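You operate a simulated robot arm through the tools that you are given. There is no shell and no other tool.

Carry out the task below with a simulated two-armed robot. There is one attempt and no reset: what you move stays moved.

Task
Press the green key on the till two times. Press the feed key three times. Take the pot from the front counter and leave it on the upper middle shelf under the till. Turn the dial on the black fridge to +4. Open the top steel drawer, take the large cup ring from the inside of the top steel drawer and put it on the front counter, then shut the drawer. Put the green sponge on the front counter. Push the middle steel drawer shut. Open the steel fridge door, fetch the thermometer from the shelf of the steel fridge and set it on the counter by the doser, then shut the door. Pull the sink cupboard door open. Any order will do. Set down upright: thermometer.

The check looks at the end state, three seconds after you hand in, the way a careful person would. Anything else that was tipped, shoved, dropped, spilled or broken makes it a failure.

Robot
Two 7-joint arms with two-finger parallel grippers on one trunk, on a base that moves. Base frame: it is fixed to the floor where the robot stands at the start and does not move with it; the origin is under the middle of the robot, x ahead of it, y to its left, z up. Readings come in mm, degrees, newtons and seconds.
The left shoulder is at the start at [50, 161, 1098], the right one opposite. With the tool pointing down near the work surface each hand reaches from about 100 to 620 mm from the robot's upright axis, wherever it stands, measured 20 degrees to its own side. Places, roughly: counter by the doser [-3300, -1600, 1000]; cup ring [-2500, -1250, 750]; dial on the black fridge [-2400, 100, 700]; feed key [-4100, 300, 1100]; front counter [-4200, -300, 1000]; green key on the till [-4200, -100, 1100]; green sponge (6x5x4 cm) [-2500, -1100, 1000]; middle steel drawer [-2700, -1000, 500]; pot (8x8x7 cm) [-4100, 400, 1000]; sink cupboard door [-1400, -900, 500]; steel fridge door [-3100, -1200, 500]; thermometer [-3250, -1250, 500]; top steel drawer [-2600, -1300, 800]; upper middle shelf under the till [-4100, -600, 500]. Payload 3.43 kg a hand.
Tool frame (each hand has its own): the origin (TCP) lies between the finger pads and is the grasp point; the fingertips stand 30 mm ahead of it; z points along the fingers, y is the line along which they close. Largest opening 94 mm; finger width 28, thickness 10; the body of the gripper, 50 by 96 mm, starts 55 mm behind the TCP.
Orientation is that of the tool frame in the base frame, as a unit quaternion [x, y, z, w]. With the fingers straight down and closing along the base's y, the tool's x points along the base's -x, its y along +y and its z along -z.

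Tools
- The arms move only by the tool nudge_tool. It takes "left_commands", "right_commands" or both (then of equal length, played together; a hand with none holds still); each is a list of rows, each an object (a shift or turn left out is 0, a gripper value left out holds the last) with "rotation": the turn, a rotation vector about the tool's x, y, z in degrees, a list of three; "delta_pos": the shift along the tool's x, y, z in mm, a list of three; "grip": the opening, from 0 (shut) to 1 (fully open). In form: [{"rotation": [ax, ay, az], "delta_pos": [dx, dy, dz], "grip": grip}, ...]. A call has 1 to 20 rows; each row is the pose to reach, as a shift and turn from the pose commanded when the call began, along the tool's axes at that moment. Rows are played at 5 a second. More than 50 mm and 8.6 degrees between two rows, or a gripper value outside its range, and nothing of the call is played. Where a pose cannot be reached the arm comes as near as it can. A force on the tool above 40 N (or 10 N above the force at the start of the call, whichever is more), or a blocked arm, ends the call early, and 0.2 s more pass. The fingers move at their own pace (about 45 mm/s each) and stop on an object; they squeeze with about 20 N. The grip force told is the motor's: it shows also when the fingers shut on nothing. Time passes only in rows, and 0.2 s behind the last, so rows that repeat a pose let the fingers close. It gives the time, the measured TCP pose, the force on the tool (base axes), the opening and the grip force at its end, in the units of the frame above (readings bear some noise), with the torque about the TCP (base axes, N m) and any sound that the robot's microphone picked up.
- Cameras (640 x 400 px; columns grow to the right, rows downward): "scene" is now at [134.1, 10.4, 1244.9]; the picture's right is [0.11, -0.99, 0.00], its down [-0.32, -0.03, -0.95] and it looks along [0.94, 0.10, -0.32] (base axes); focal length 237 px, centre (320, 200). "left" rides on the left gripper at [76, -14, -103] in its tool frame; the picture's right is [0.18, 0.98, 0.00], its down [-0.75, 0.14, -0.64] and it looks along [-0.63, 0.12, 0.77] (tool axes); focal length 243 px, centre (320, 200). "right" rides on the right gripper at [76, 14, -102] in its tool frame; the picture's right is [-0.18, 0.98, 0.00], its down [-0.75, -0.14, -0.64] and it looks along [-0.63, -0.12, 0.77] (tool axes); focal length 243 px, centre (320, 200). There is no depth. A picture from a camera that has moved, and an enlarged one, comes with that camera's place and axes in the base frame and with its lens.
- grab_frame(camera): a new picture of that camera. The clock stands still meanwhile.
- lift_body(by): slides the trunk up (or, below 0, down) by that many mm; the arms and the scene camera ride with it, the base frame stays. It gives what a move gives, with no picture.
- roll_base(legs): drives the robot by 1 to 6 legs, each [ahead, left, turn to the left] in mm, mm and degrees, along the robot's own axes; the way and the turn of a leg run together, so that a leg with both is an arc; at most 1500 mm and 180 degrees a leg. The arms and the cameras ride along, it lands a little off, and it stops where it bumps. It gives what a move gives.
- pan_tilt(pan, tilt): turns the head with the scene camera to pan (to the left, within 80 degrees either way) and tilt (down, from -29 to 69), counted from straight ahead of the robot. It gives what a move gives.
- enlarge(camera, box): a new picture of the part [left, top, right, bottom] of that camera's present view, enlarged. The clock stands still meanwhile.
- sign_off(): hands the job in; it is judged then, once.

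Nothing tells you exact positions but the pictures and the camera data. Unless the task says otherwise, let go and move clear before handing in.

The tools are called after ">>>" as a command line: name --argument value ..., lists and objects as JSON in quotes. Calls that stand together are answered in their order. nudge_tool: Moves the arms, as the interface text tells. Its arguments: {"type":"object","properties":{"left_commands":{"type":"array","items":{"type":"object","properties":{"rotation":{"type":"array","items":{"type":"number"}},"delta_pos":{"type":"array","items":{"type":"number"}},"grip":{"type":"number"}}}},"right_commands":{"type":"array","items":{"type":"object","properties":{"rotation":{"type":"array","items":{"type":"number"}},"delta_pos":{"type":"array","items":{"type":"number"}},"grip":{"type":"number"}}}}},"required":[]} The other tools are called the same way: lift_body (by) moves the trunk up or down; roll_base (legs) drives the base; pan_tilt (pan, tilt) turns the head that bears the scene camera; grab_frame (camera) takes a picture; enlarge (camera, box) takes an enlarged picture of a part of a camera's view; sign_off () hands the job in.

At the start:

```text
time_s: 0.0
left_tool_pos: [378.7, 158.4, 1193.4]
left_ee_rot: [-0.001, 1.0, -0.001, 0.0]
left_wrist_force: [-0.7, -0.3, -0.3]
left_wrist_torque: [-0.03, -0.01, 0.02]
left_finger_gap: 94.0
left_grasp_force: 0.1
right_tool_pos: [385.1, -137.9, 1174.6]
right_ee_rot: [0.0, 1.0, 0.0, -0.001]
right_wrist_force: [-0.6, -0.3, -0.2]
right_wrist_torque: [0.02, -0.01, 0.02]
right_finger_gap: 94.0
right_grasp_force: 0.0
trunk travel left (down, up): [-125.0, 142.0]
robot x, y, heading: [1.6, -2.1, -0.1]
head pan, tilt (commanded): [6.1, 18.7]
```

scene: 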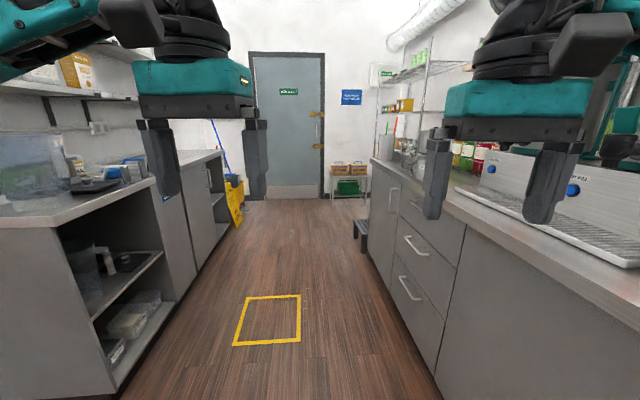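
right: 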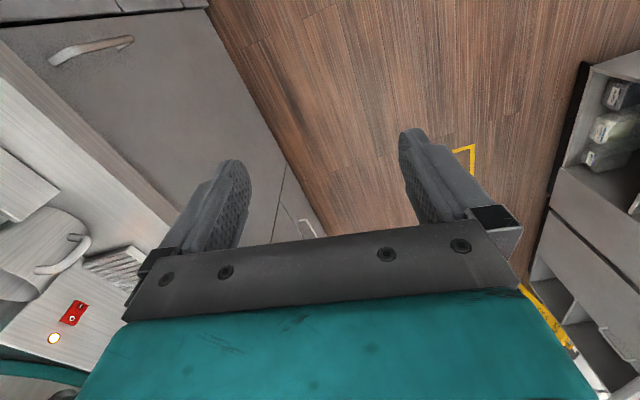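
left: 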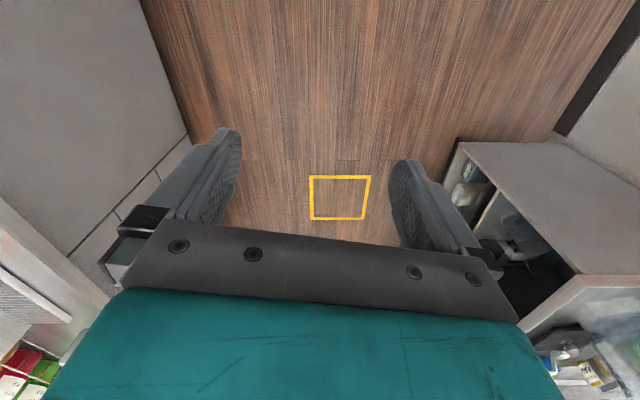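

I see a galley-like aisle ahead with counters on both sides; every target lies behind the robot (negative x). I'll first look around with the head, then turn the base.

>>> pan_tilt --pan 80 --tilt 20

>>> grab_frame --camera "scene"

>>> pan_tilt --pan -80 --tilt 20

>>> grab_frame --camera "scene"

```text
time_s: 1.5
left_tool_pos: [378.1, 158.1, 1193.7]
left_ee_rot: [-0.001, 1.0, 0.0, 0.0]
left_wrist_force: [-0.7, -1.1, -0.4]
left_wrist_torque: [0.0, -0.01, 0.0]
left_finger_gap: 94.1
left_grasp_force: 0.1
right_tool_pos: [385.2, -137.6, 1174.2]
right_ee_rot: [0.001, 1.0, -0.001, 0.0]
right_wrist_force: [-0.2, -0.3, 0.1]
right_wrist_torque: [0.0, 0.0, 0.04]
right_finger_gap: 94.1
right_grasp_force: 0.0
trunk travel left (down, up): [-125.0, 142.0]
robot x, y, heading: [-2.0, 0.9, -0.2]
head pan, tilt (commanded): [80.0, 20.0]
```

```text
taken
camera scene: at [57.6, 92.2, 1242.8], right [0.98, -0.17, 0.0], down [-0.06, -0.34, -0.94], along [0.16, 0.93, -0.34], focal length 237 px, centre (320, 200)
```

scene: 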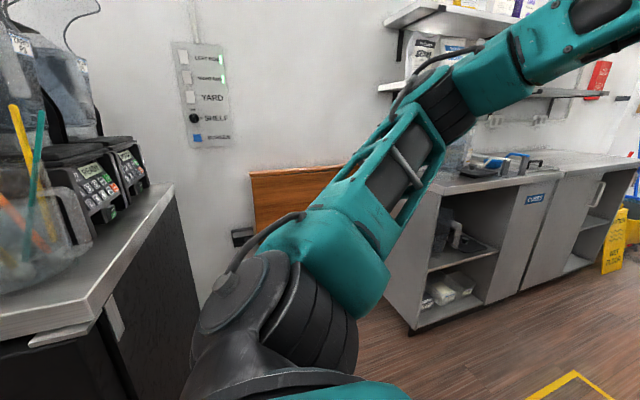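

```text
time_s: 3.9
left_tool_pos: [378.9, 157.6, 1192.9]
left_ee_rot: [-0.001, 1.0, 0.0, 0.001]
left_wrist_force: [0.0, -0.8, 0.1]
left_wrist_torque: [0.0, -0.01, 0.02]
left_finger_gap: 94.1
left_grasp_force: 0.0
right_tool_pos: [384.6, -139.1, 1172.9]
right_ee_rot: [0.0, 1.0, 0.0, -0.002]
right_wrist_force: [-0.7, -0.2, 0.6]
right_wrist_torque: [-0.02, -0.02, 0.02]
right_finger_gap: 93.9
right_grasp_force: 0.0
trunk travel left (down, up): [-125.0, 142.0]
robot x, y, heading: [-1.7, -0.3, -0.1]
head pan, tilt (commanded): [-80.0, 20.0]
```

```text
taken
camera scene: at [57.6, -91.2, 1242.8], right [-0.98, -0.17, 0.0], down [-0.06, 0.34, -0.94], along [0.16, -0.93, -0.34], focal length 237 px, centre (320, 200)
```

scene: 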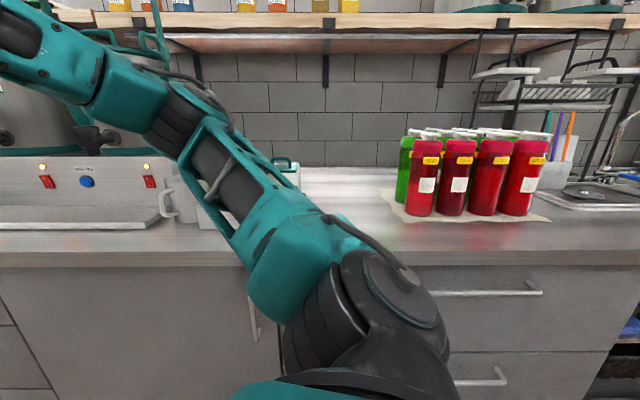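

The right counter's front edge is about 550 mm to the right, and another counter with a straw bin sits to the left and behind. I'll move ahead and left into the open space, then turn round.

>>> roll_base --legs '[[350, 150, 0], [0, 0, 90]]'

>>> pan_tilt --pan 60 --tilt 20

>>> grab_frame --camera "scene"

```text
time_s: 10.2
left_tool_pos: [200.2, 528.5, 1193.3]
left_ee_rot: [-0.702, 0.712, 0.0, 0.0]
left_wrist_force: [-0.5, 0.7, -0.1]
left_wrist_torque: [0.01, 0.01, 0.02]
left_finger_gap: 94.0
left_grasp_force: 0.1
right_tool_pos: [496.8, 529.6, 1174.5]
right_ee_rot: [-0.701, 0.713, -0.001, 0.0]
right_wrist_force: [-0.5, 0.4, 0.4]
right_wrist_torque: [0.0, -0.01, 0.02]
right_finger_gap: 94.1
right_grasp_force: 0.2
trunk travel left (down, up): [-125.0, 142.0]
robot x, y, heading: [354.0, 147.7, 89.3]
head pan, tilt (commanded): [-80.0, 20.0]
```

```text
time_s: 12.4
left_tool_pos: [201.2, 527.6, 1192.9]
left_ee_rot: [-0.702, 0.712, 0.0, 0.0]
left_wrist_force: [0.0, -0.1, -0.9]
left_wrist_torque: [0.03, 0.01, 0.01]
left_finger_gap: 93.8
left_grasp_force: 0.0
right_tool_pos: [496.8, 530.8, 1174.2]
right_ee_rot: [-0.702, 0.713, -0.002, -0.001]
right_wrist_force: [-0.5, 1.1, 0.3]
right_wrist_torque: [-0.03, -0.02, 0.03]
right_finger_gap: 93.9
right_grasp_force: 0.1
trunk travel left (down, up): [-125.0, 142.0]
robot x, y, heading: [354.5, 147.4, 89.0]
head pan, tilt (commanded): [60.0, 20.0]
```

```text
taken
camera scene: at [275.1, 235.8, 1242.8], right [0.51, 0.86, 0.0], down [0.29, -0.18, -0.94], along [-0.81, 0.48, -0.34], focal length 237 px, centre (320, 200)
```

scene: 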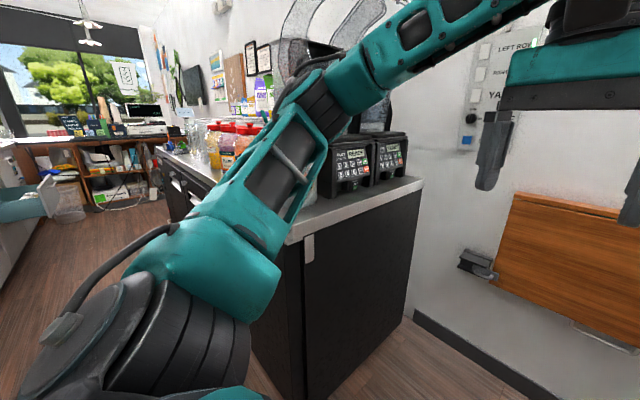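

The black fridge counter is on one side; the till counter is at the far end. I'll finish the turn and look down the aisle.

>>> roll_base --legs '[[0, 0, 91]]'

>>> pan_tilt --pan 0 --tilt 20

>>> grab_frame --camera "scene"

```text
time_s: 16.6
left_tool_pos: [-28.4, -0.7, 1191.9]
left_ee_rot: [1.0, -0.012, 0.001, 0.0]
left_wrist_force: [0.4, 0.2, -0.5]
left_wrist_torque: [0.0, 0.01, 0.0]
left_finger_gap: 93.8
left_grasp_force: 0.0
right_tool_pos: [-29.8, 295.0, 1172.7]
right_ee_rot: [1.0, -0.014, 0.001, 0.001]
right_wrist_force: [-0.6, 0.4, 0.5]
right_wrist_torque: [-0.02, 0.02, -0.01]
right_finger_gap: 94.0
right_grasp_force: 0.1
trunk travel left (down, up): [-125.0, 142.0]
robot x, y, heading: [351.7, 150.7, 178.4]
head pan, tilt (commanded): [60.0, 20.0]
```

```text
time_s: 17.9
left_tool_pos: [-30.6, -0.5, 1191.9]
left_ee_rot: [1.0, -0.012, 0.0, 0.0]
left_wrist_force: [0.1, -0.7, -0.4]
left_wrist_torque: [0.0, -0.01, -0.02]
left_finger_gap: 93.9
left_grasp_force: 0.1
right_tool_pos: [-29.4, 296.6, 1173.6]
right_ee_rot: [1.0, -0.014, 0.001, 0.0]
right_wrist_force: [-0.1, -0.3, -0.3]
right_wrist_torque: [-0.02, 0.03, -0.02]
right_finger_gap: 93.9
right_grasp_force: 0.0
trunk travel left (down, up): [-125.0, 142.0]
robot x, y, heading: [352.3, 146.6, 178.6]
head pan, tilt (commanded): [0.0, 20.0]
```

```text
taken
camera scene: at [221.4, 151.4, 1242.8], right [0.03, 1.0, 0.0], down [0.34, -0.01, -0.94], along [-0.94, 0.02, -0.34], focal length 237 px, centre (320, 200)
```

scene: 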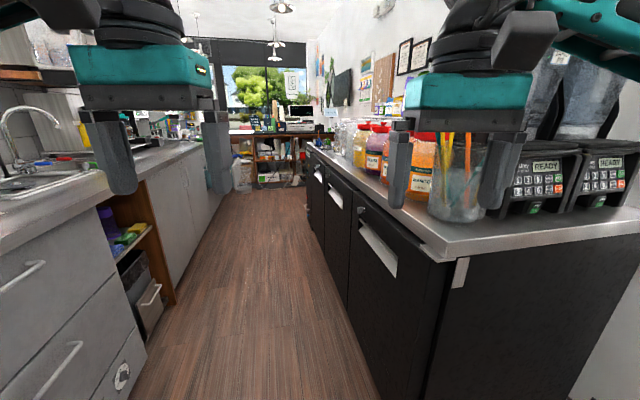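

The aisle runs away toward -x and slightly toward -y: black fridge on the right, sink and steel units on the left. I'll shift left into the aisle's middle, then go forward in stages.

>>> roll_base --legs '[[100, 250, 0], [900, 70, 8]]'

>>> grab_frame --camera "scene"

>>> pan_tilt --pan 45 --tilt 25

>>> grab_frame --camera "scene"

>>> pan_tilt --pan -45 --tilt 25

>>> grab_frame --camera "scene"

```text
time_s: 25.0
left_tool_pos: [-994.1, -431.8, 1192.5]
left_ee_rot: [0.998, 0.07, 0.0, 0.0]
left_wrist_force: [0.9, -0.2, 0.0]
left_wrist_torque: [0.01, -0.02, -0.01]
left_finger_gap: 93.9
left_grasp_force: 0.0
right_tool_pos: [-1041.1, -139.0, 1173.6]
right_ee_rot: [0.998, 0.068, 0.001, -0.001]
right_wrist_force: [-0.7, 0.1, 0.0]
right_wrist_torque: [0.02, -0.02, -0.01]
right_finger_gap: 93.9
right_grasp_force: 0.1
trunk travel left (down, up): [-125.0, 142.0]
robot x, y, heading: [-639.3, -224.1, -171.9]
head pan, tilt (commanded): [0.0, 20.0]
```

```text
taken
camera scene: at [-771.1, -241.5, 1242.8], right [-0.14, 0.99, 0.0], down [0.34, 0.05, -0.94], along [-0.93, -0.13, -0.34], focal length 237 px, centre (320, 200)
```

scene: 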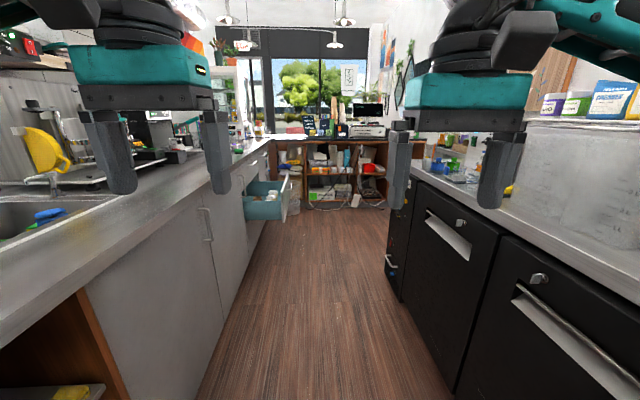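

```text
time_s: 26.1
left_tool_pos: [-995.4, -431.1, 1193.1]
left_ee_rot: [0.998, 0.068, 0.0, 0.0]
left_wrist_force: [-0.1, 0.2, 0.4]
left_wrist_torque: [-0.02, 0.02, 0.0]
left_finger_gap: 94.0
left_grasp_force: 0.0
right_tool_pos: [-1041.2, -140.4, 1174.0]
right_ee_rot: [0.998, 0.068, 0.0, 0.0]
right_wrist_force: [0.2, -0.6, -0.8]
right_wrist_torque: [0.0, 0.0, -0.04]
right_finger_gap: 93.9
right_grasp_force: 0.0
trunk travel left (down, up): [-125.0, 142.0]
robot x, y, heading: [-637.7, -224.6, -172.1]
head pan, tilt (commanded): [45.0, 25.0]
```

```text
taken
camera scene: at [-734.4, -302.2, 1234.7], right [-0.8, 0.61, 0.0], down [0.26, 0.34, -0.91], along [-0.55, -0.72, -0.42], focal length 237 px, centre (320, 200)
```

scene: 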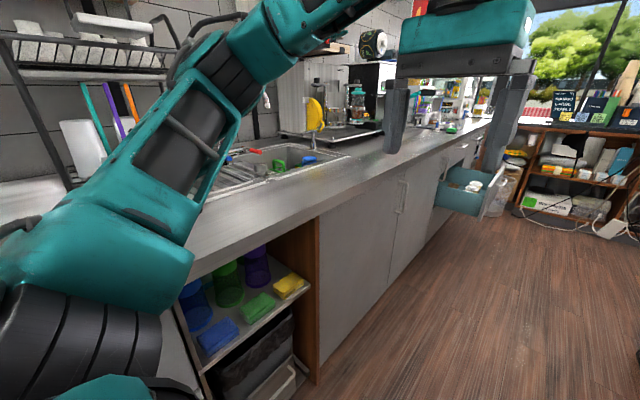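

```text
time_s: 27.8
left_tool_pos: [-993.3, -431.7, 1193.7]
left_ee_rot: [0.998, 0.069, 0.001, -0.001]
left_wrist_force: [0.0, 0.3, 1.0]
left_wrist_torque: [0.01, -0.02, 0.01]
left_finger_gap: 94.2
left_grasp_force: 0.0
right_tool_pos: [-1041.5, -140.0, 1173.4]
right_ee_rot: [0.998, 0.068, 0.001, 0.0]
right_wrist_force: [-0.2, -0.6, 0.2]
right_wrist_torque: [-0.02, -0.01, -0.02]
right_finger_gap: 94.0
right_grasp_force: 0.1
trunk travel left (down, up): [-125.0, 142.0]
robot x, y, heading: [-640.2, -224.3, -172.1]
head pan, tilt (commanded): [-45.0, 25.0]
```

```text
taken
camera scene: at [-752.1, -173.2, 1234.7], right [0.6, 0.8, 0.0], down [0.34, -0.26, -0.91], along [-0.72, 0.55, -0.42], focal length 237 px, centre (320, 200)
```

scene: 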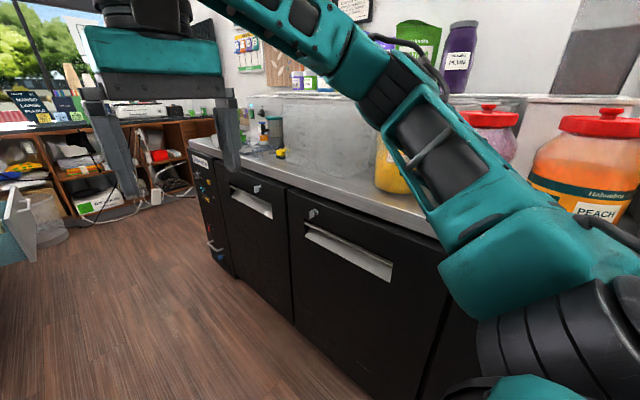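

Sink cupboard doors are on the left with bar handles, and the open steel drawer is beyond. I'll enlarge the black fridge end and the sink door.

>>> enlarge --camera "scene" --box '[170, 130, 330, 290]'

>>> pan_tilt --pan 30 --tilt 25

>>> enlarge --camera "scene" --box '[200, 80, 440, 280]'

```text
2.50 times, centred on (250, 210) of scene
camera zoom: at [-752.1, -173.2, 1234.7], right [0.6, 0.8, 0.0], down [0.34, -0.26, -0.91], along [-0.72, 0.55, -0.42], focal length 593 px, centre (495, 175)
```

zoom: 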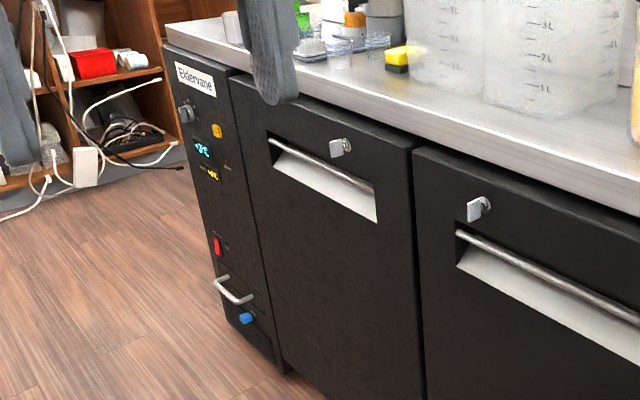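

```text
time_s: 29.2
left_tool_pos: [-994.3, -432.3, 1193.1]
left_ee_rot: [0.998, 0.07, 0.0, 0.0]
left_wrist_force: [0.6, -0.3, 0.0]
left_wrist_torque: [-0.01, -0.03, -0.01]
left_finger_gap: 94.1
left_grasp_force: 0.1
right_tool_pos: [-1041.3, -139.3, 1174.4]
right_ee_rot: [0.998, 0.068, 0.001, 0.0]
right_wrist_force: [0.2, 0.4, -0.1]
right_wrist_torque: [-0.02, 0.0, 0.03]
right_finger_gap: 93.7
right_grasp_force: 0.1
trunk travel left (down, up): [-125.0, 142.0]
robot x, y, heading: [-638.6, -225.4, -172.2]
head pan, tilt (commanded): [30.0, 25.0]
```

```text
2.00 times, centred on (320, 180) of scene
camera zoom: at [-751.5, -285.3, 1234.7], right [-0.61, 0.79, 0.0], down [0.33, 0.26, -0.91], along [-0.72, -0.56, -0.42], focal length 474 px, centre (320, 240)
```

zoom: 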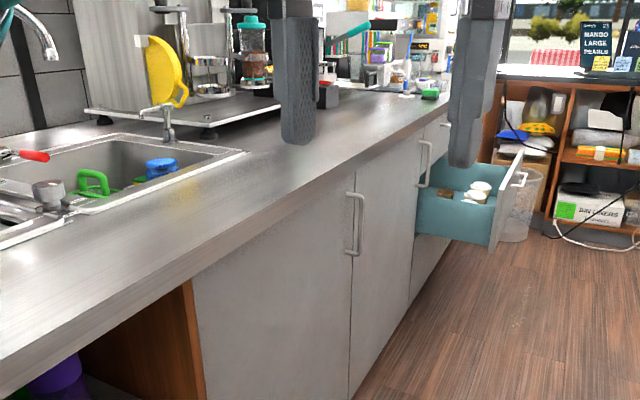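

The dial panel is at the far end of the black fridge; the sink cupboard's first door has its handle at its far edge (hinge on the near side). I'll do the sink door last and now go forward down the aisle.

>>> roll_base --legs '[[1100, 20, 0]]'

>>> pan_tilt --pan 0 --tilt 25

>>> grab_frame --camera "scene"

>>> pan_tilt --pan 50 --tilt 25

>>> grab_frame --camera "scene"

>>> pan_tilt --pan -50 --tilt 25

>>> grab_frame --camera "scene"

```text
time_s: 35.0
left_tool_pos: [-2101.8, -609.2, 1192.9]
left_ee_rot: [0.997, 0.071, -0.001, -0.001]
left_wrist_force: [0.6, 0.1, 0.6]
left_wrist_torque: [0.02, -0.01, 0.0]
left_finger_gap: 94.0
left_grasp_force: 0.0
right_tool_pos: [-2149.1, -318.0, 1174.3]
right_ee_rot: [0.997, 0.071, 0.001, 0.0]
right_wrist_force: [-0.8, 0.0, 0.0]
right_wrist_torque: [0.01, 0.03, -0.03]
right_finger_gap: 93.8
right_grasp_force: 0.2
trunk travel left (down, up): [-125.0, 142.0]
robot x, y, heading: [-1747.2, -400.4, -171.8]
head pan, tilt (commanded): [30.0, 25.0]
```

```text
time_s: 35.9
left_tool_pos: [-2099.8, -608.5, 1193.1]
left_ee_rot: [0.997, 0.071, 0.0, -0.001]
left_wrist_force: [0.5, -0.3, -0.4]
left_wrist_torque: [-0.03, 0.01, -0.03]
left_finger_gap: 94.0
left_grasp_force: 0.1
right_tool_pos: [-2149.2, -317.4, 1174.0]
right_ee_rot: [0.998, 0.07, 0.0, 0.0]
right_wrist_force: [0.6, 0.0, -0.7]
right_wrist_torque: [0.03, 0.01, -0.03]
right_finger_gap: 93.9
right_grasp_force: 0.1
trunk travel left (down, up): [-125.0, 142.0]
robot x, y, heading: [-1745.6, -400.4, -171.8]
head pan, tilt (commanded): [0.0, 25.0]
```

```text
taken
camera scene: at [-1877.4, -417.6, 1234.7], right [-0.14, 0.99, 0.0], down [0.42, 0.06, -0.91], along [-0.9, -0.13, -0.42], focal length 237 px, centre (320, 200)
```

scene: 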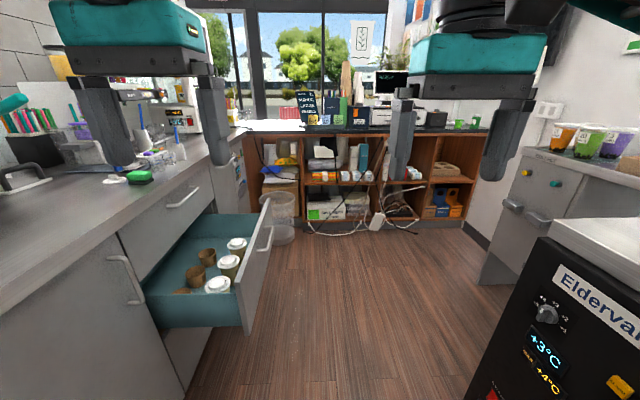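

```text
time_s: 37.1
left_tool_pos: [-2099.3, -608.6, 1193.7]
left_ee_rot: [0.997, 0.072, 0.0, 0.0]
left_wrist_force: [-0.1, 0.4, -0.4]
left_wrist_torque: [0.03, 0.01, -0.04]
left_finger_gap: 94.1
left_grasp_force: 0.0
right_tool_pos: [-2150.1, -318.2, 1173.7]
right_ee_rot: [0.998, 0.07, -0.001, 0.0]
right_wrist_force: [-0.8, 0.9, -0.4]
right_wrist_torque: [0.0, -0.02, -0.02]
right_finger_gap: 93.9
right_grasp_force: 0.0
trunk travel left (down, up): [-125.0, 142.0]
robot x, y, heading: [-1751.9, -400.6, -171.8]
head pan, tilt (commanded): [50.0, 25.0]
```

```text
taken
camera scene: at [-1834.9, -482.7, 1234.7], right [-0.85, 0.53, 0.0], down [0.22, 0.36, -0.91], along [-0.48, -0.77, -0.42], focal length 237 px, centre (320, 200)
```

scene: 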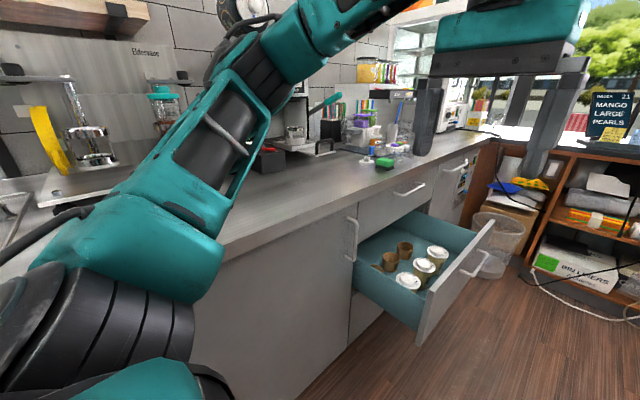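

```text
time_s: 38.9
left_tool_pos: [-2100.8, -608.9, 1193.2]
left_ee_rot: [0.997, 0.071, 0.0, 0.0]
left_wrist_force: [0.7, 0.1, -0.3]
left_wrist_torque: [0.0, -0.01, -0.02]
left_finger_gap: 94.1
left_grasp_force: 0.0
right_tool_pos: [-2150.2, -316.8, 1174.3]
right_ee_rot: [0.997, 0.071, 0.0, 0.0]
right_wrist_force: [0.5, 0.1, 0.0]
right_wrist_torque: [0.0, -0.01, 0.01]
right_finger_gap: 94.0
right_grasp_force: 0.1
trunk travel left (down, up): [-125.0, 142.0]
robot x, y, heading: [-1746.3, -400.0, -171.9]
head pan, tilt (commanded): [-50.0, 25.0]
```

```text
taken
camera scene: at [-1854.8, -343.1, 1234.7], right [0.67, 0.75, 0.0], down [0.32, -0.28, -0.91], along [-0.68, 0.6, -0.42], focal length 237 px, centre (320, 200)
```

scene: 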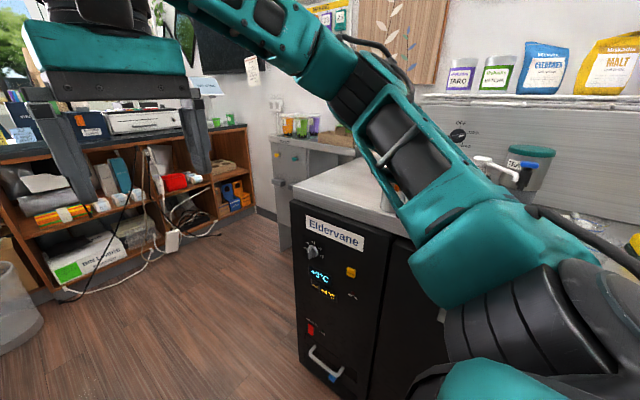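

The dial is visible with numerals near it; I'll enlarge it to read the setting, and compute its position.

>>> enlarge --camera "scene" --box '[280, 190, 400, 310]'

>>> enlarge --camera "scene" --box '[290, 230, 340, 270]'

```text
3.33 times, centred on (340, 250) of scene
camera zoom: at [-1854.8, -343.1, 1234.7], right [0.67, 0.75, 0.0], down [0.32, -0.28, -0.91], along [-0.68, 0.6, -0.42], focal length 790 px, centre (253, 33)
```

zoom: 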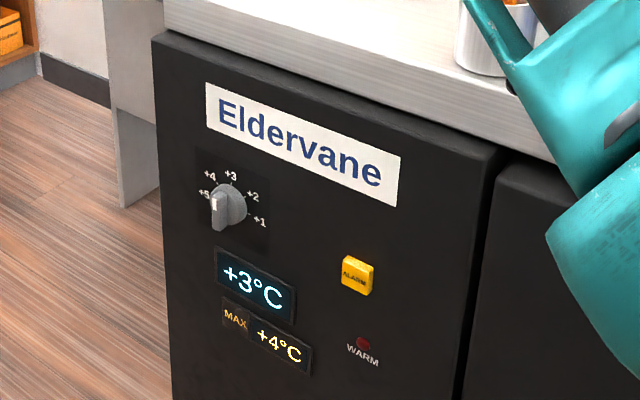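

```text
10.00 times, centred on (315, 250) of scene
camera zoom: at [-1854.8, -343.1, 1234.7], right [0.67, 0.75, 0.0], down [0.32, -0.28, -0.91], along [-0.68, 0.6, -0.42], focal length 2372 px, centre (370, -300)
```

zoom: 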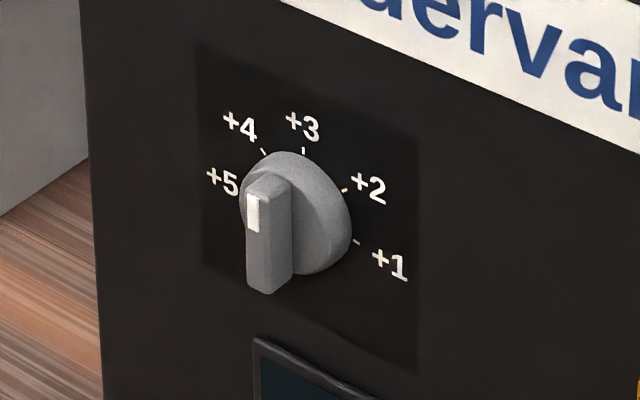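

The dial bar is upright, pointing at +3; I place it near (-2380, 85, 720), with the fridge face turned by about 9°. I'll drive on and turn to face the fridge so that the left arm lines up with the dial.

>>> roll_base --legs '[[400, -20, 0], [0, 0, -89]]'

>>> pan_tilt --pan 20 --tilt 40

>>> grab_frame --camera "scene"

>>> grab_frame --camera "left"

```text
time_s: 45.1
left_tool_pos: [-2382.0, -98.5, 1193.5]
left_ee_rot: [0.775, -0.632, 0.0, 0.0]
left_wrist_force: [-0.1, 0.1, -0.1]
left_wrist_torque: [0.0, -0.01, 0.03]
left_finger_gap: 93.8
left_grasp_force: 0.1
right_tool_pos: [-2094.7, -32.7, 1173.4]
right_ee_rot: [0.774, -0.633, 0.0, -0.001]
right_wrist_force: [0.4, 0.1, 0.4]
right_wrist_torque: [0.01, 0.0, 0.0]
right_finger_gap: 93.9
right_grasp_force: 0.2
trunk travel left (down, up): [-125.0, 142.0]
robot x, y, heading: [-2149.3, -438.7, 101.6]
head pan, tilt (commanded): [-50.0, 25.0]
```

```text
time_s: 46.5
left_tool_pos: [-2380.8, -98.2, 1193.7]
left_ee_rot: [0.775, -0.632, -0.001, -0.001]
left_wrist_force: [0.2, -0.5, -0.5]
left_wrist_torque: [0.0, -0.02, -0.01]
left_finger_gap: 94.0
left_grasp_force: 0.0
right_tool_pos: [-2094.4, -33.3, 1174.8]
right_ee_rot: [0.775, -0.632, 0.0, 0.001]
right_wrist_force: [0.5, 0.7, -0.2]
right_wrist_torque: [0.01, 0.05, 0.01]
right_finger_gap: 94.2
right_grasp_force: 0.1
trunk travel left (down, up): [-125.0, 142.0]
robot x, y, heading: [-2152.6, -436.9, 101.8]
head pan, tilt (commanded): [20.0, 40.0]
```

```text
taken
camera scene: at [-2202.6, -325.6, 1211.4], right [0.85, 0.52, 0.0], down [0.34, -0.55, -0.77], along [-0.4, 0.65, -0.64], focal length 237 px, centre (320, 200)
```

scene: 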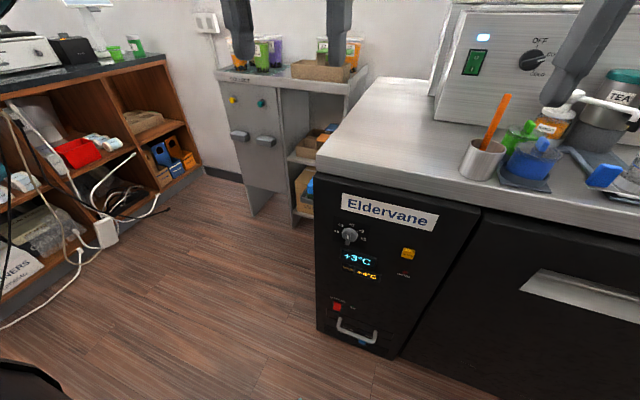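

```text
taken
camera left: at [-2352.5, -170.3, 1295.7], right [-0.93, -0.38, 0.0], down [-0.29, 0.71, 0.64], along [-0.24, 0.59, -0.77], focal length 243 px, centre (320, 200)
```

left: 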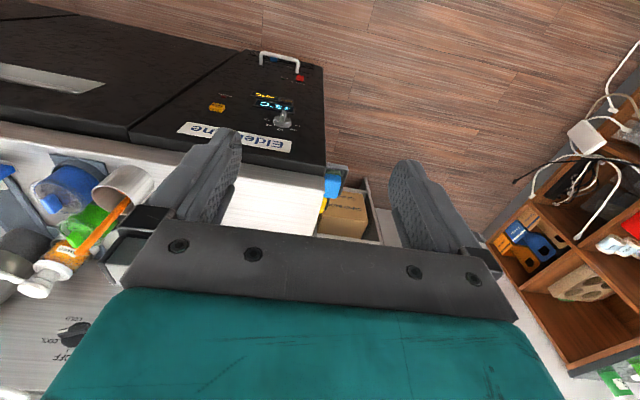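

Now the dial is nearly in front of the left hand. I'll enlarge both views to get its exact position and read the marks.

>>> enlarge --camera "scene" --box '[319, 210, 383, 250]'

>>> enlarge --camera "left" --box '[240, 80, 340, 160]'

>>> enlarge --camera "scene" --box '[300, 160, 460, 260]'

```text
10.00 times, centred on (351, 230) of scene
camera zoom: at [-2202.6, -325.6, 1211.4], right [0.85, 0.52, 0.0], down [0.34, -0.55, -0.77], along [-0.4, 0.65, -0.64], focal length 2372 px, centre (10, -100)
```

zoom: 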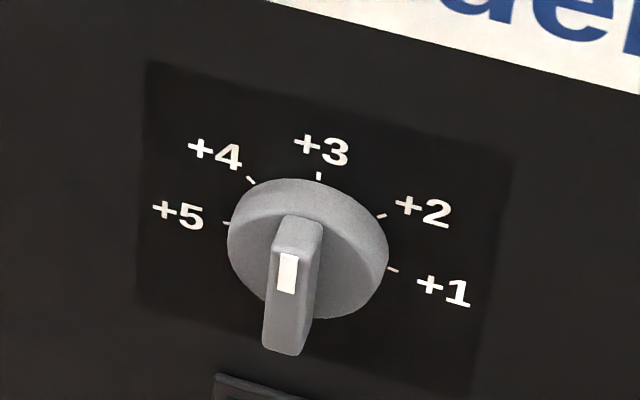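

```text
5.00 times, centred on (290, 120) of left
camera zoom: at [-2352.5, -170.3, 1295.7], right [-0.93, -0.38, 0.0], down [-0.29, 0.71, 0.64], along [-0.24, 0.59, -0.77], focal length 1213 px, centre (470, 600)
```

zoom: 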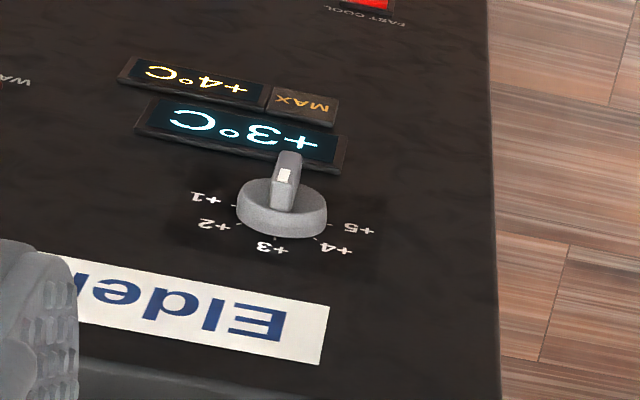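

```text
4.00 times, centred on (380, 210) of scene
camera zoom: at [-2202.6, -325.6, 1211.4], right [0.85, 0.52, 0.0], down [0.34, -0.55, -0.77], along [-0.4, 0.65, -0.64], focal length 949 px, centre (80, 160)
```

zoom: 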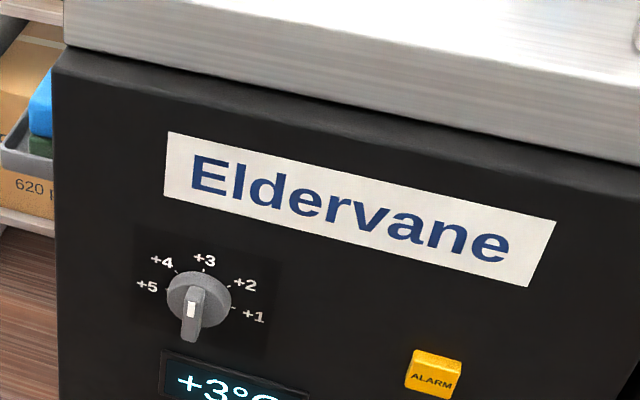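

Dial marks are about 45° apart, so +4 is 45° counter-clockwise. I put the dial centre at about (-2354, 73, 738). I'll bring the left hand down and turn it to point forward at a standoff in front of the dial.

>>> nudge_tool --left_commands '[{"delta_pos": [0, -5, 38], "rotation": [0, -7.5, 0], "grip": 0.6}, {"delta_pos": [0, -10, 76], "rotation": [0, -15, 0]}, {"delta_pos": [0, -14, 114], "rotation": [0, -22.5, 0]}, {"delta_pos": [0, -19, 152], "rotation": [0, -30, 0]}, {"delta_pos": [0, -24, 190], "rotation": [0, -37.5, 0]}, {"delta_pos": [0, -29, 228], "rotation": [0, -45, 0]}, {"delta_pos": [0, -34, 266], "rotation": [0, -52.5, 0]}, {"delta_pos": [0, -38, 304], "rotation": [0, -60, 0]}, {"delta_pos": [0, -43, 342], "rotation": [0, -67.5, 0]}, {"delta_pos": [0, -48, 380], "rotation": [0, -75, 0]}, {"delta_pos": [0, -53, 418], "rotation": [0, -82.5, 0]}, {"delta_pos": [0, -57, 455], "rotation": [0, -90, 0]}, {"delta_pos": [0, -57, 455], "rotation": [0, -90, 0]}]'

>>> grab_frame --camera "scene"

>>> grab_frame --camera "left"

```text
time_s: 49.3
left_tool_pos: [-2225.3, -27.1, 836.5]
left_ee_rot: [0.55, -0.447, -0.547, -0.446]
left_wrist_force: [-0.3, 0.3, 0.2]
left_wrist_torque: [0.05, 0.01, 0.02]
left_finger_gap: 56.3
left_grasp_force: 0.1
left hand out of reach, approached as far as the arm can: row 7, 9, 10, 11, 12, 13
right_tool_pos: [-2095.7, -31.9, 1174.3]
right_ee_rot: [0.775, -0.632, 0.0, 0.0]
right_wrist_force: [0.1, -0.6, -0.2]
right_wrist_torque: [-0.05, 0.01, 0.01]
right_finger_gap: 94.2
right_grasp_force: 0.1
trunk travel left (down, up): [-125.0, 142.0]
robot x, y, heading: [-2152.8, -440.1, 101.6]
head pan, tilt (commanded): [20.0, 40.0]
```

```text
taken
camera scene: at [-2202.9, -325.6, 1211.4], right [0.85, 0.52, 0.0], down [0.34, -0.55, -0.77], along [-0.4, 0.65, -0.64], focal length 237 px, centre (320, 200)
```

scene: 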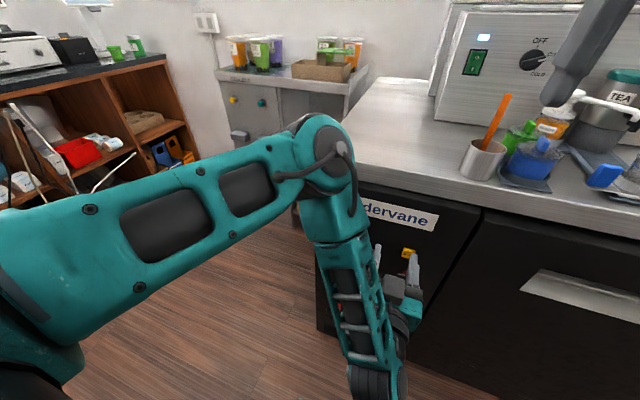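

```text
taken
camera left: at [-2189.6, -124.0, 759.3], right [-0.96, -0.2, -0.18], down [-0.01, -0.66, 0.76], along [-0.27, 0.73, 0.63], focal length 243 px, centre (320, 200)
```

left: 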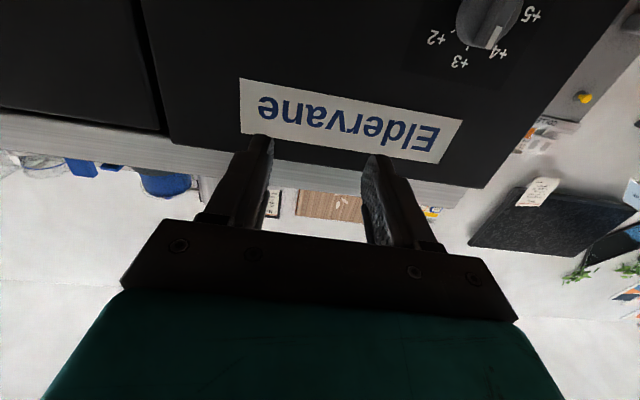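

The arm was too folded for that close a stance. I'll back the base off and lower the trunk a little, which gives the left arm more room.

>>> roll_base --legs '[[-120, 0, -1.8]]'

>>> lift_body --by -100

>>> grab_frame --camera "scene"

>>> grab_frame --camera "left"

```text
time_s: 50.5
left_tool_pos: [-2189.4, -142.5, 836.0]
left_ee_rot: [0.542, -0.455, -0.541, -0.454]
left_wrist_force: [0.0, 0.0, 0.7]
left_wrist_torque: [0.02, -0.03, 0.0]
left_finger_gap: 56.7
left_grasp_force: 0.1
right_tool_pos: [-2058.2, -151.7, 1173.9]
right_ee_rot: [0.764, -0.645, 0.0, -0.001]
right_wrist_force: [-0.2, -0.9, -0.2]
right_wrist_torque: [0.0, 0.03, 0.01]
right_finger_gap: 93.9
right_grasp_force: 0.0
trunk travel left (down, up): [-125.0, 142.0]
robot x, y, heading: [-2133.2, -553.4, 99.5]
head pan, tilt (commanded): [20.0, 40.0]
```

```text
time_s: 51.9
left_tool_pos: [-2189.6, -141.8, 735.8]
left_ee_rot: [0.542, -0.455, -0.541, -0.454]
left_wrist_force: [-0.7, -0.2, -0.4]
left_wrist_torque: [0.0, 0.04, 0.02]
left_finger_gap: 56.4
left_grasp_force: 0.1
right_tool_pos: [-2059.6, -151.3, 1073.3]
right_ee_rot: [0.764, -0.645, 0.0, 0.001]
right_wrist_force: [0.1, -0.6, 0.3]
right_wrist_torque: [0.02, -0.02, 0.02]
right_finger_gap: 94.0
right_grasp_force: 0.0
trunk travel left (down, up): [-25.0, 242.0]
robot x, y, heading: [-2128.0, -558.8, 99.7]
head pan, tilt (commanded): [20.0, 40.0]
```

```text
taken
camera scene: at [-2177.0, -441.1, 1111.5], right [0.87, 0.5, 0.0], down [0.32, -0.56, -0.77], along [-0.38, 0.67, -0.64], focal length 237 px, centre (320, 200)
```

scene: 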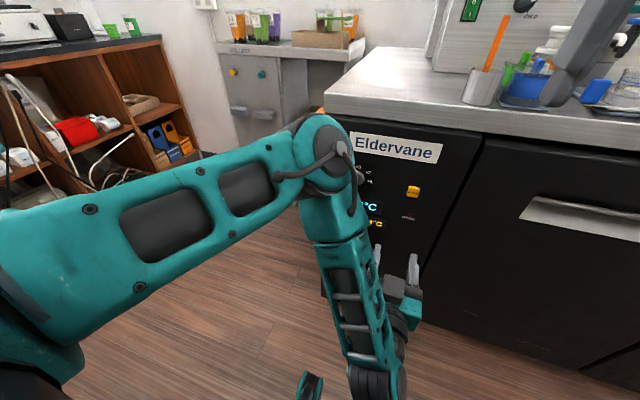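

```text
taken
camera left: at [-2157.6, -240.2, 659.5], right [-0.97, -0.17, -0.18], down [-0.03, -0.65, 0.76], along [-0.25, 0.74, 0.63], focal length 243 px, centre (320, 200)
```

left: 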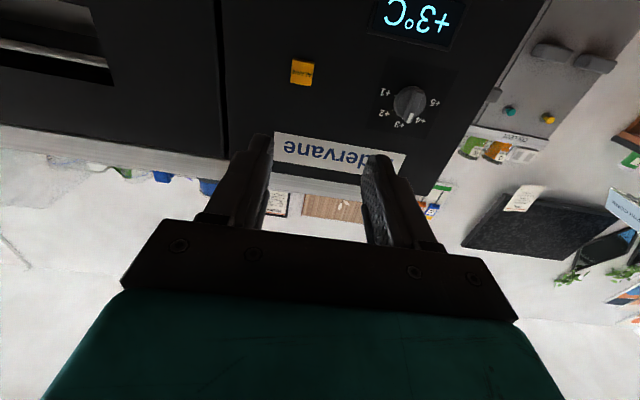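

The hand is now level with the dial height and points at the panel. I'll slide it to the left by about 125 mm, staying ~100+ mm off, and check with the wrist camera.

>>> nudge_tool --left_commands '[{"delta_pos": [0, 35, 15]}, {"delta_pos": [0, 70, 30]}, {"delta_pos": [0, 100, 45]}, {"delta_pos": [0, 125, 60]}, {"delta_pos": [0, 125, 60]}]'

>>> grab_frame --camera "left"

>>> grab_frame --camera "scene"

```text
time_s: 53.1
left_tool_pos: [-2233.9, -123.3, 779.8]
left_ee_rot: [0.544, -0.455, -0.541, -0.452]
left_wrist_force: [0.0, 0.5, -0.2]
left_wrist_torque: [0.03, -0.01, 0.02]
left_finger_gap: 56.3
left_grasp_force: 0.0
left hand out of reach, approached as far as the arm can: row 1, 2, 3, 4, 5
right_tool_pos: [-2059.2, -151.7, 1074.3]
right_ee_rot: [0.764, -0.645, 0.0, 0.001]
right_wrist_force: [0.3, -0.5, 0.1]
right_wrist_torque: [0.03, 0.02, -0.04]
right_finger_gap: 94.1
right_grasp_force: 0.1
trunk travel left (down, up): [-25.0, 242.0]
robot x, y, heading: [-2132.5, -554.0, 99.4]
head pan, tilt (commanded): [20.0, 40.0]
```

```text
taken
camera left: at [-2201.4, -222.5, 704.7], right [-0.97, -0.17, -0.18], down [-0.03, -0.65, 0.76], along [-0.25, 0.74, 0.63], focal length 243 px, centre (320, 200)
```

left: 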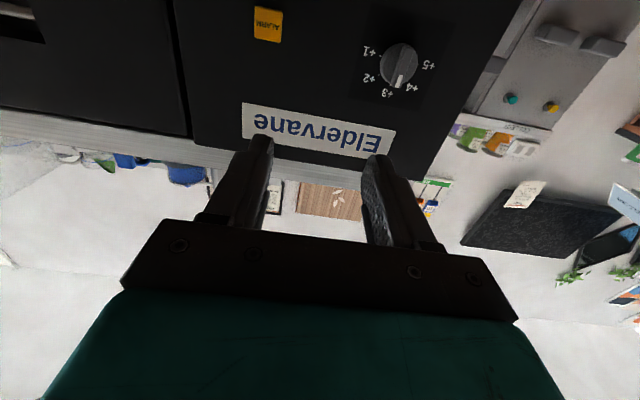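

```text
taken
camera scene: at [-2177.0, -441.0, 1111.4], right [0.87, 0.5, 0.0], down [0.32, -0.56, -0.77], along [-0.38, 0.67, -0.64], focal length 237 px, centre (320, 200)
```

scene: 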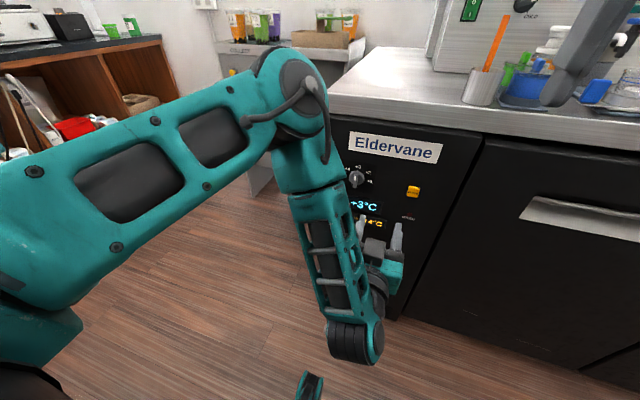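

The hand could not follow that shift in this posture. I'll raise it with the same pointing direction, move left there, and see whether the arm finds a better posture before descending again.

>>> nudge_tool --left_commands '[{"delta_pos": [-30, 0, -20]}, {"delta_pos": [-70, 0, -40]}, {"delta_pos": [-110, 0, -60]}, {"delta_pos": [-150, 0, -60]}, {"delta_pos": [-190, 20, -60]}, {"delta_pos": [-220, 50, -60]}, {"delta_pos": [-220, 85, -60]}, {"delta_pos": [-220, 85, -60]}]'

>>> grab_frame --camera "scene"

```text
time_s: 54.9
left_tool_pos: [-2294.4, -156.1, 1006.1]
left_ee_rot: [0.544, -0.456, -0.54, -0.453]
left_wrist_force: [0.4, -0.4, -0.7]
left_wrist_torque: [0.01, 0.01, 0.06]
left_finger_gap: 56.2
left_grasp_force: 0.0
left hand out of reach, approached as far as the arm can: row 6, 7, 8
right_tool_pos: [-2058.4, -150.5, 1074.2]
right_ee_rot: [0.765, -0.644, 0.001, 0.001]
right_wrist_force: [0.4, -0.4, 0.7]
right_wrist_torque: [0.0, 0.01, -0.01]
right_finger_gap: 93.9
right_grasp_force: 0.1
trunk travel left (down, up): [-25.0, 242.0]
robot x, y, heading: [-2127.7, -556.1, 99.9]
head pan, tilt (commanded): [20.0, 40.0]
```

```text
taken
camera scene: at [-2177.0, -441.0, 1111.4], right [0.87, 0.5, 0.0], down [0.32, -0.56, -0.77], along [-0.38, 0.67, -0.64], focal length 237 px, centre (320, 200)
```

scene: 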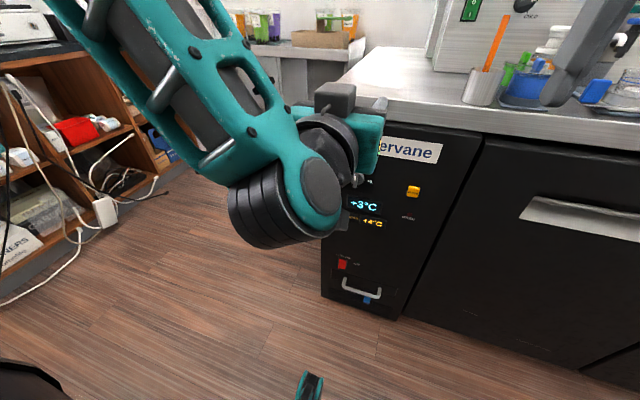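

Now the hand is in line with the dial laterally (only too high). I'll descend straight in small rows while moving forward slightly.

>>> nudge_tool --left_commands '[{"delta_pos": [40, 2, 10]}, {"delta_pos": [80, 4, 20]}, {"delta_pos": [120, 6, 30]}, {"delta_pos": [160, 8, 40]}, {"delta_pos": [200, 10, 50]}, {"delta_pos": [240, 12, 60]}, {"delta_pos": [268, 14, 70]}, {"delta_pos": [268, 14, 70]}]'

>>> grab_frame --camera "scene"

```text
time_s: 56.7
left_tool_pos: [-2251.3, -110.0, 806.0]
left_ee_rot: [0.544, -0.455, -0.54, -0.453]
left_wrist_force: [0.4, 0.3, -0.4]
left_wrist_torque: [0.0, 0.03, 0.0]
left_finger_gap: 56.4
left_grasp_force: 0.1
left hand out of reach, approached as far as the arm can: row 3, 4, 5, 6, 7, 8
right_tool_pos: [-2059.1, -151.9, 1073.8]
right_ee_rot: [0.765, -0.644, 0.0, 0.0]
right_wrist_force: [0.8, -0.7, -0.6]
right_wrist_torque: [0.0, -0.02, 0.0]
right_finger_gap: 93.8
right_grasp_force: 0.0
trunk travel left (down, up): [-25.0, 242.0]
robot x, y, heading: [-2130.3, -552.0, 99.9]
head pan, tilt (commanded): [20.0, 40.0]
```

```text
taken
camera scene: at [-2177.0, -441.1, 1111.4], right [0.87, 0.5, 0.0], down [0.32, -0.56, -0.77], along [-0.38, 0.67, -0.64], focal length 237 px, centre (320, 200)
```

scene: 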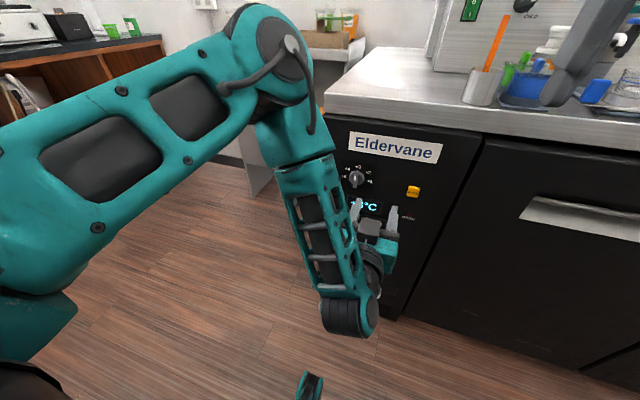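

I'll advance toward the dial (still ~70 mm off the panel) since a longer reach should free the arm from its folded limit.

>>> nudge_tool --left_commands '[{"delta_pos": [0, 10, 30]}, {"delta_pos": [0, 20, 60]}, {"delta_pos": [0, 35, 90]}, {"delta_pos": [0, 50, 120]}, {"delta_pos": [20, 69, 125]}, {"delta_pos": [45, 69, 125]}, {"delta_pos": [68, 69, 125]}, {"delta_pos": [68, 69, 125]}]'

>>> grab_frame --camera "scene"

>>> grab_frame --camera "left"

```text
time_s: 58.5
left_tool_pos: [-2249.3, -9.1, 827.6]
left_ee_rot: [0.545, -0.455, -0.541, -0.451]
left_wrist_force: [-0.1, 0.9, -0.8]
left_wrist_torque: [-0.03, -0.02, -0.02]
left_finger_gap: 56.4
left_grasp_force: 0.1
left hand out of reach, approached as far as the arm can: row 1, 2, 3, 4, 5, 6, 7, 8
right_tool_pos: [-2058.4, -152.1, 1073.3]
right_ee_rot: [0.764, -0.645, 0.001, 0.0]
right_wrist_force: [0.0, 0.2, -0.6]
right_wrist_torque: [0.02, 0.0, 0.03]
right_finger_gap: 94.1
right_grasp_force: 0.0
trunk travel left (down, up): [-25.0, 242.0]
robot x, y, heading: [-2130.5, -556.2, 99.9]
head pan, tilt (commanded): [20.0, 40.0]
```

```text
taken
camera scene: at [-2177.1, -441.0, 1111.4], right [0.87, 0.5, 0.0], down [0.32, -0.56, -0.77], along [-0.38, 0.67, -0.64], focal length 237 px, centre (320, 200)
```

scene: 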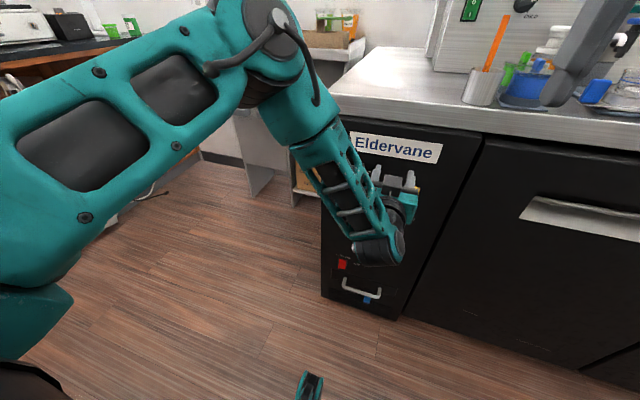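

```text
taken
camera left: at [-2216.6, -107.3, 752.3], right [-0.97, -0.18, -0.18], down [-0.03, -0.65, 0.76], along [-0.25, 0.74, 0.63], focal length 243 px, centre (320, 200)
```

left: 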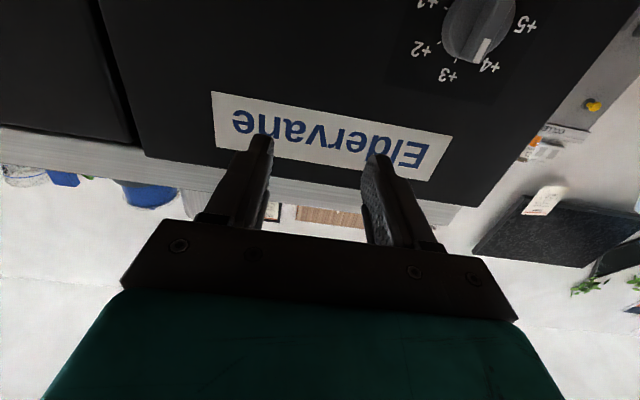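

The horizontal pose is blocked by a joint limit here. I'll instead pitch the hand about 45° down-forward, which is friendlier for this arm and still lets the fingers straddle the dial bar.

>>> nudge_tool --left_commands '[{"delta_pos": [-10, 10, -20], "rotation": [0, 8, 0]}, {"delta_pos": [-20, 20, -40], "rotation": [0, 16, 0]}, {"delta_pos": [-20, 35, -50], "rotation": [0, 24, 0]}, {"delta_pos": [-10, 55, -50], "rotation": [0, 32, 0]}, {"delta_pos": [0, 75, -40], "rotation": [0, 40, 0]}, {"delta_pos": [10, 89, -20], "rotation": [0, 45, 0]}, {"delta_pos": [20, 89, 0], "rotation": [0, 45, 0]}, {"delta_pos": [20, 89, 0], "rotation": [0, 45, 0]}]'

>>> grab_frame --camera "scene"

>>> grab_frame --camera "left"

```text
time_s: 60.3
left_tool_pos: [-2333.8, -32.8, 811.8]
left_ee_rot: [0.708, -0.595, -0.29, -0.246]
left_wrist_force: [-0.6, -0.1, -0.2]
left_wrist_torque: [0.02, -0.02, -0.01]
left_finger_gap: 56.2
left_grasp_force: 0.0
right_tool_pos: [-2057.9, -151.4, 1073.5]
right_ee_rot: [0.765, -0.644, 0.001, 0.001]
right_wrist_force: [0.4, -0.4, -0.3]
right_wrist_torque: [-0.01, -0.01, 0.03]
right_finger_gap: 94.2
right_grasp_force: 0.1
trunk travel left (down, up): [-25.0, 242.0]
robot x, y, heading: [-2128.7, -556.6, 99.8]
head pan, tilt (commanded): [20.0, 40.0]
```

```text
taken
camera scene: at [-2177.0, -441.0, 1111.4], right [0.87, 0.5, 0.0], down [0.32, -0.56, -0.77], along [-0.38, 0.67, -0.64], focal length 237 px, centre (320, 200)
```

scene: 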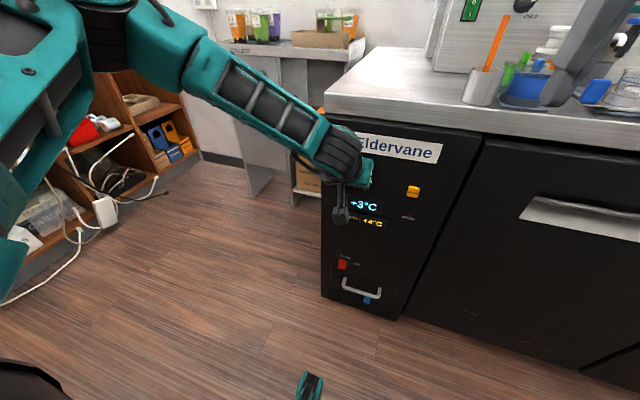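

```text
taken
camera left: at [-2297.2, -154.9, 830.7], right [-0.95, -0.3, -0.13], down [-0.15, 0.06, 0.99], along [-0.29, 0.95, -0.1], focal length 243 px, centre (320, 200)
```

left: 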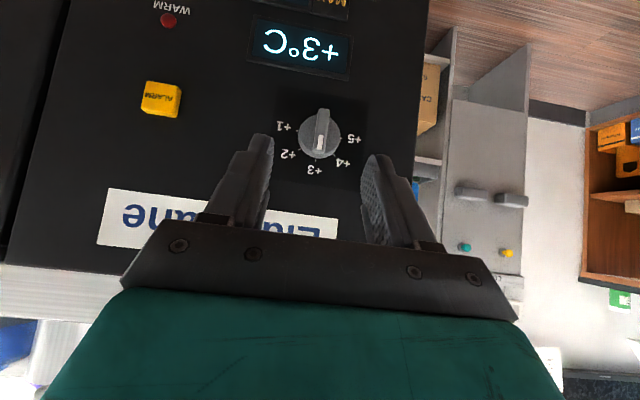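

Reachable, and the dial sits between the fingers in the wrist view. I'll enlarge to check the bar's alignment.

>>> enlarge --camera "left" --box '[240, 80, 400, 180]'

```text
4.00 times, centred on (320, 130) of left
camera zoom: at [-2297.2, -154.9, 830.7], right [-0.95, -0.3, -0.13], down [-0.15, 0.06, 0.99], along [-0.29, 0.95, -0.1], focal length 970 px, centre (320, 480)
```

zoom: 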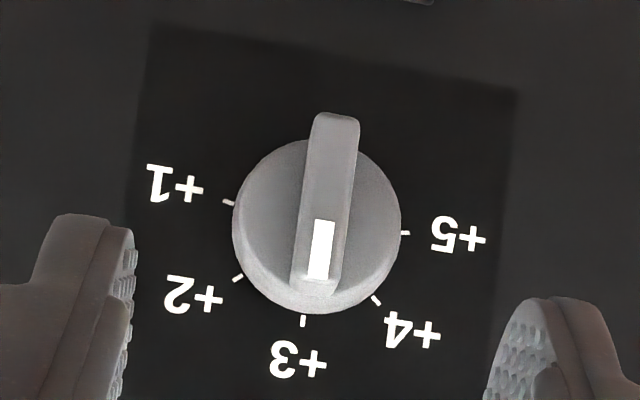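

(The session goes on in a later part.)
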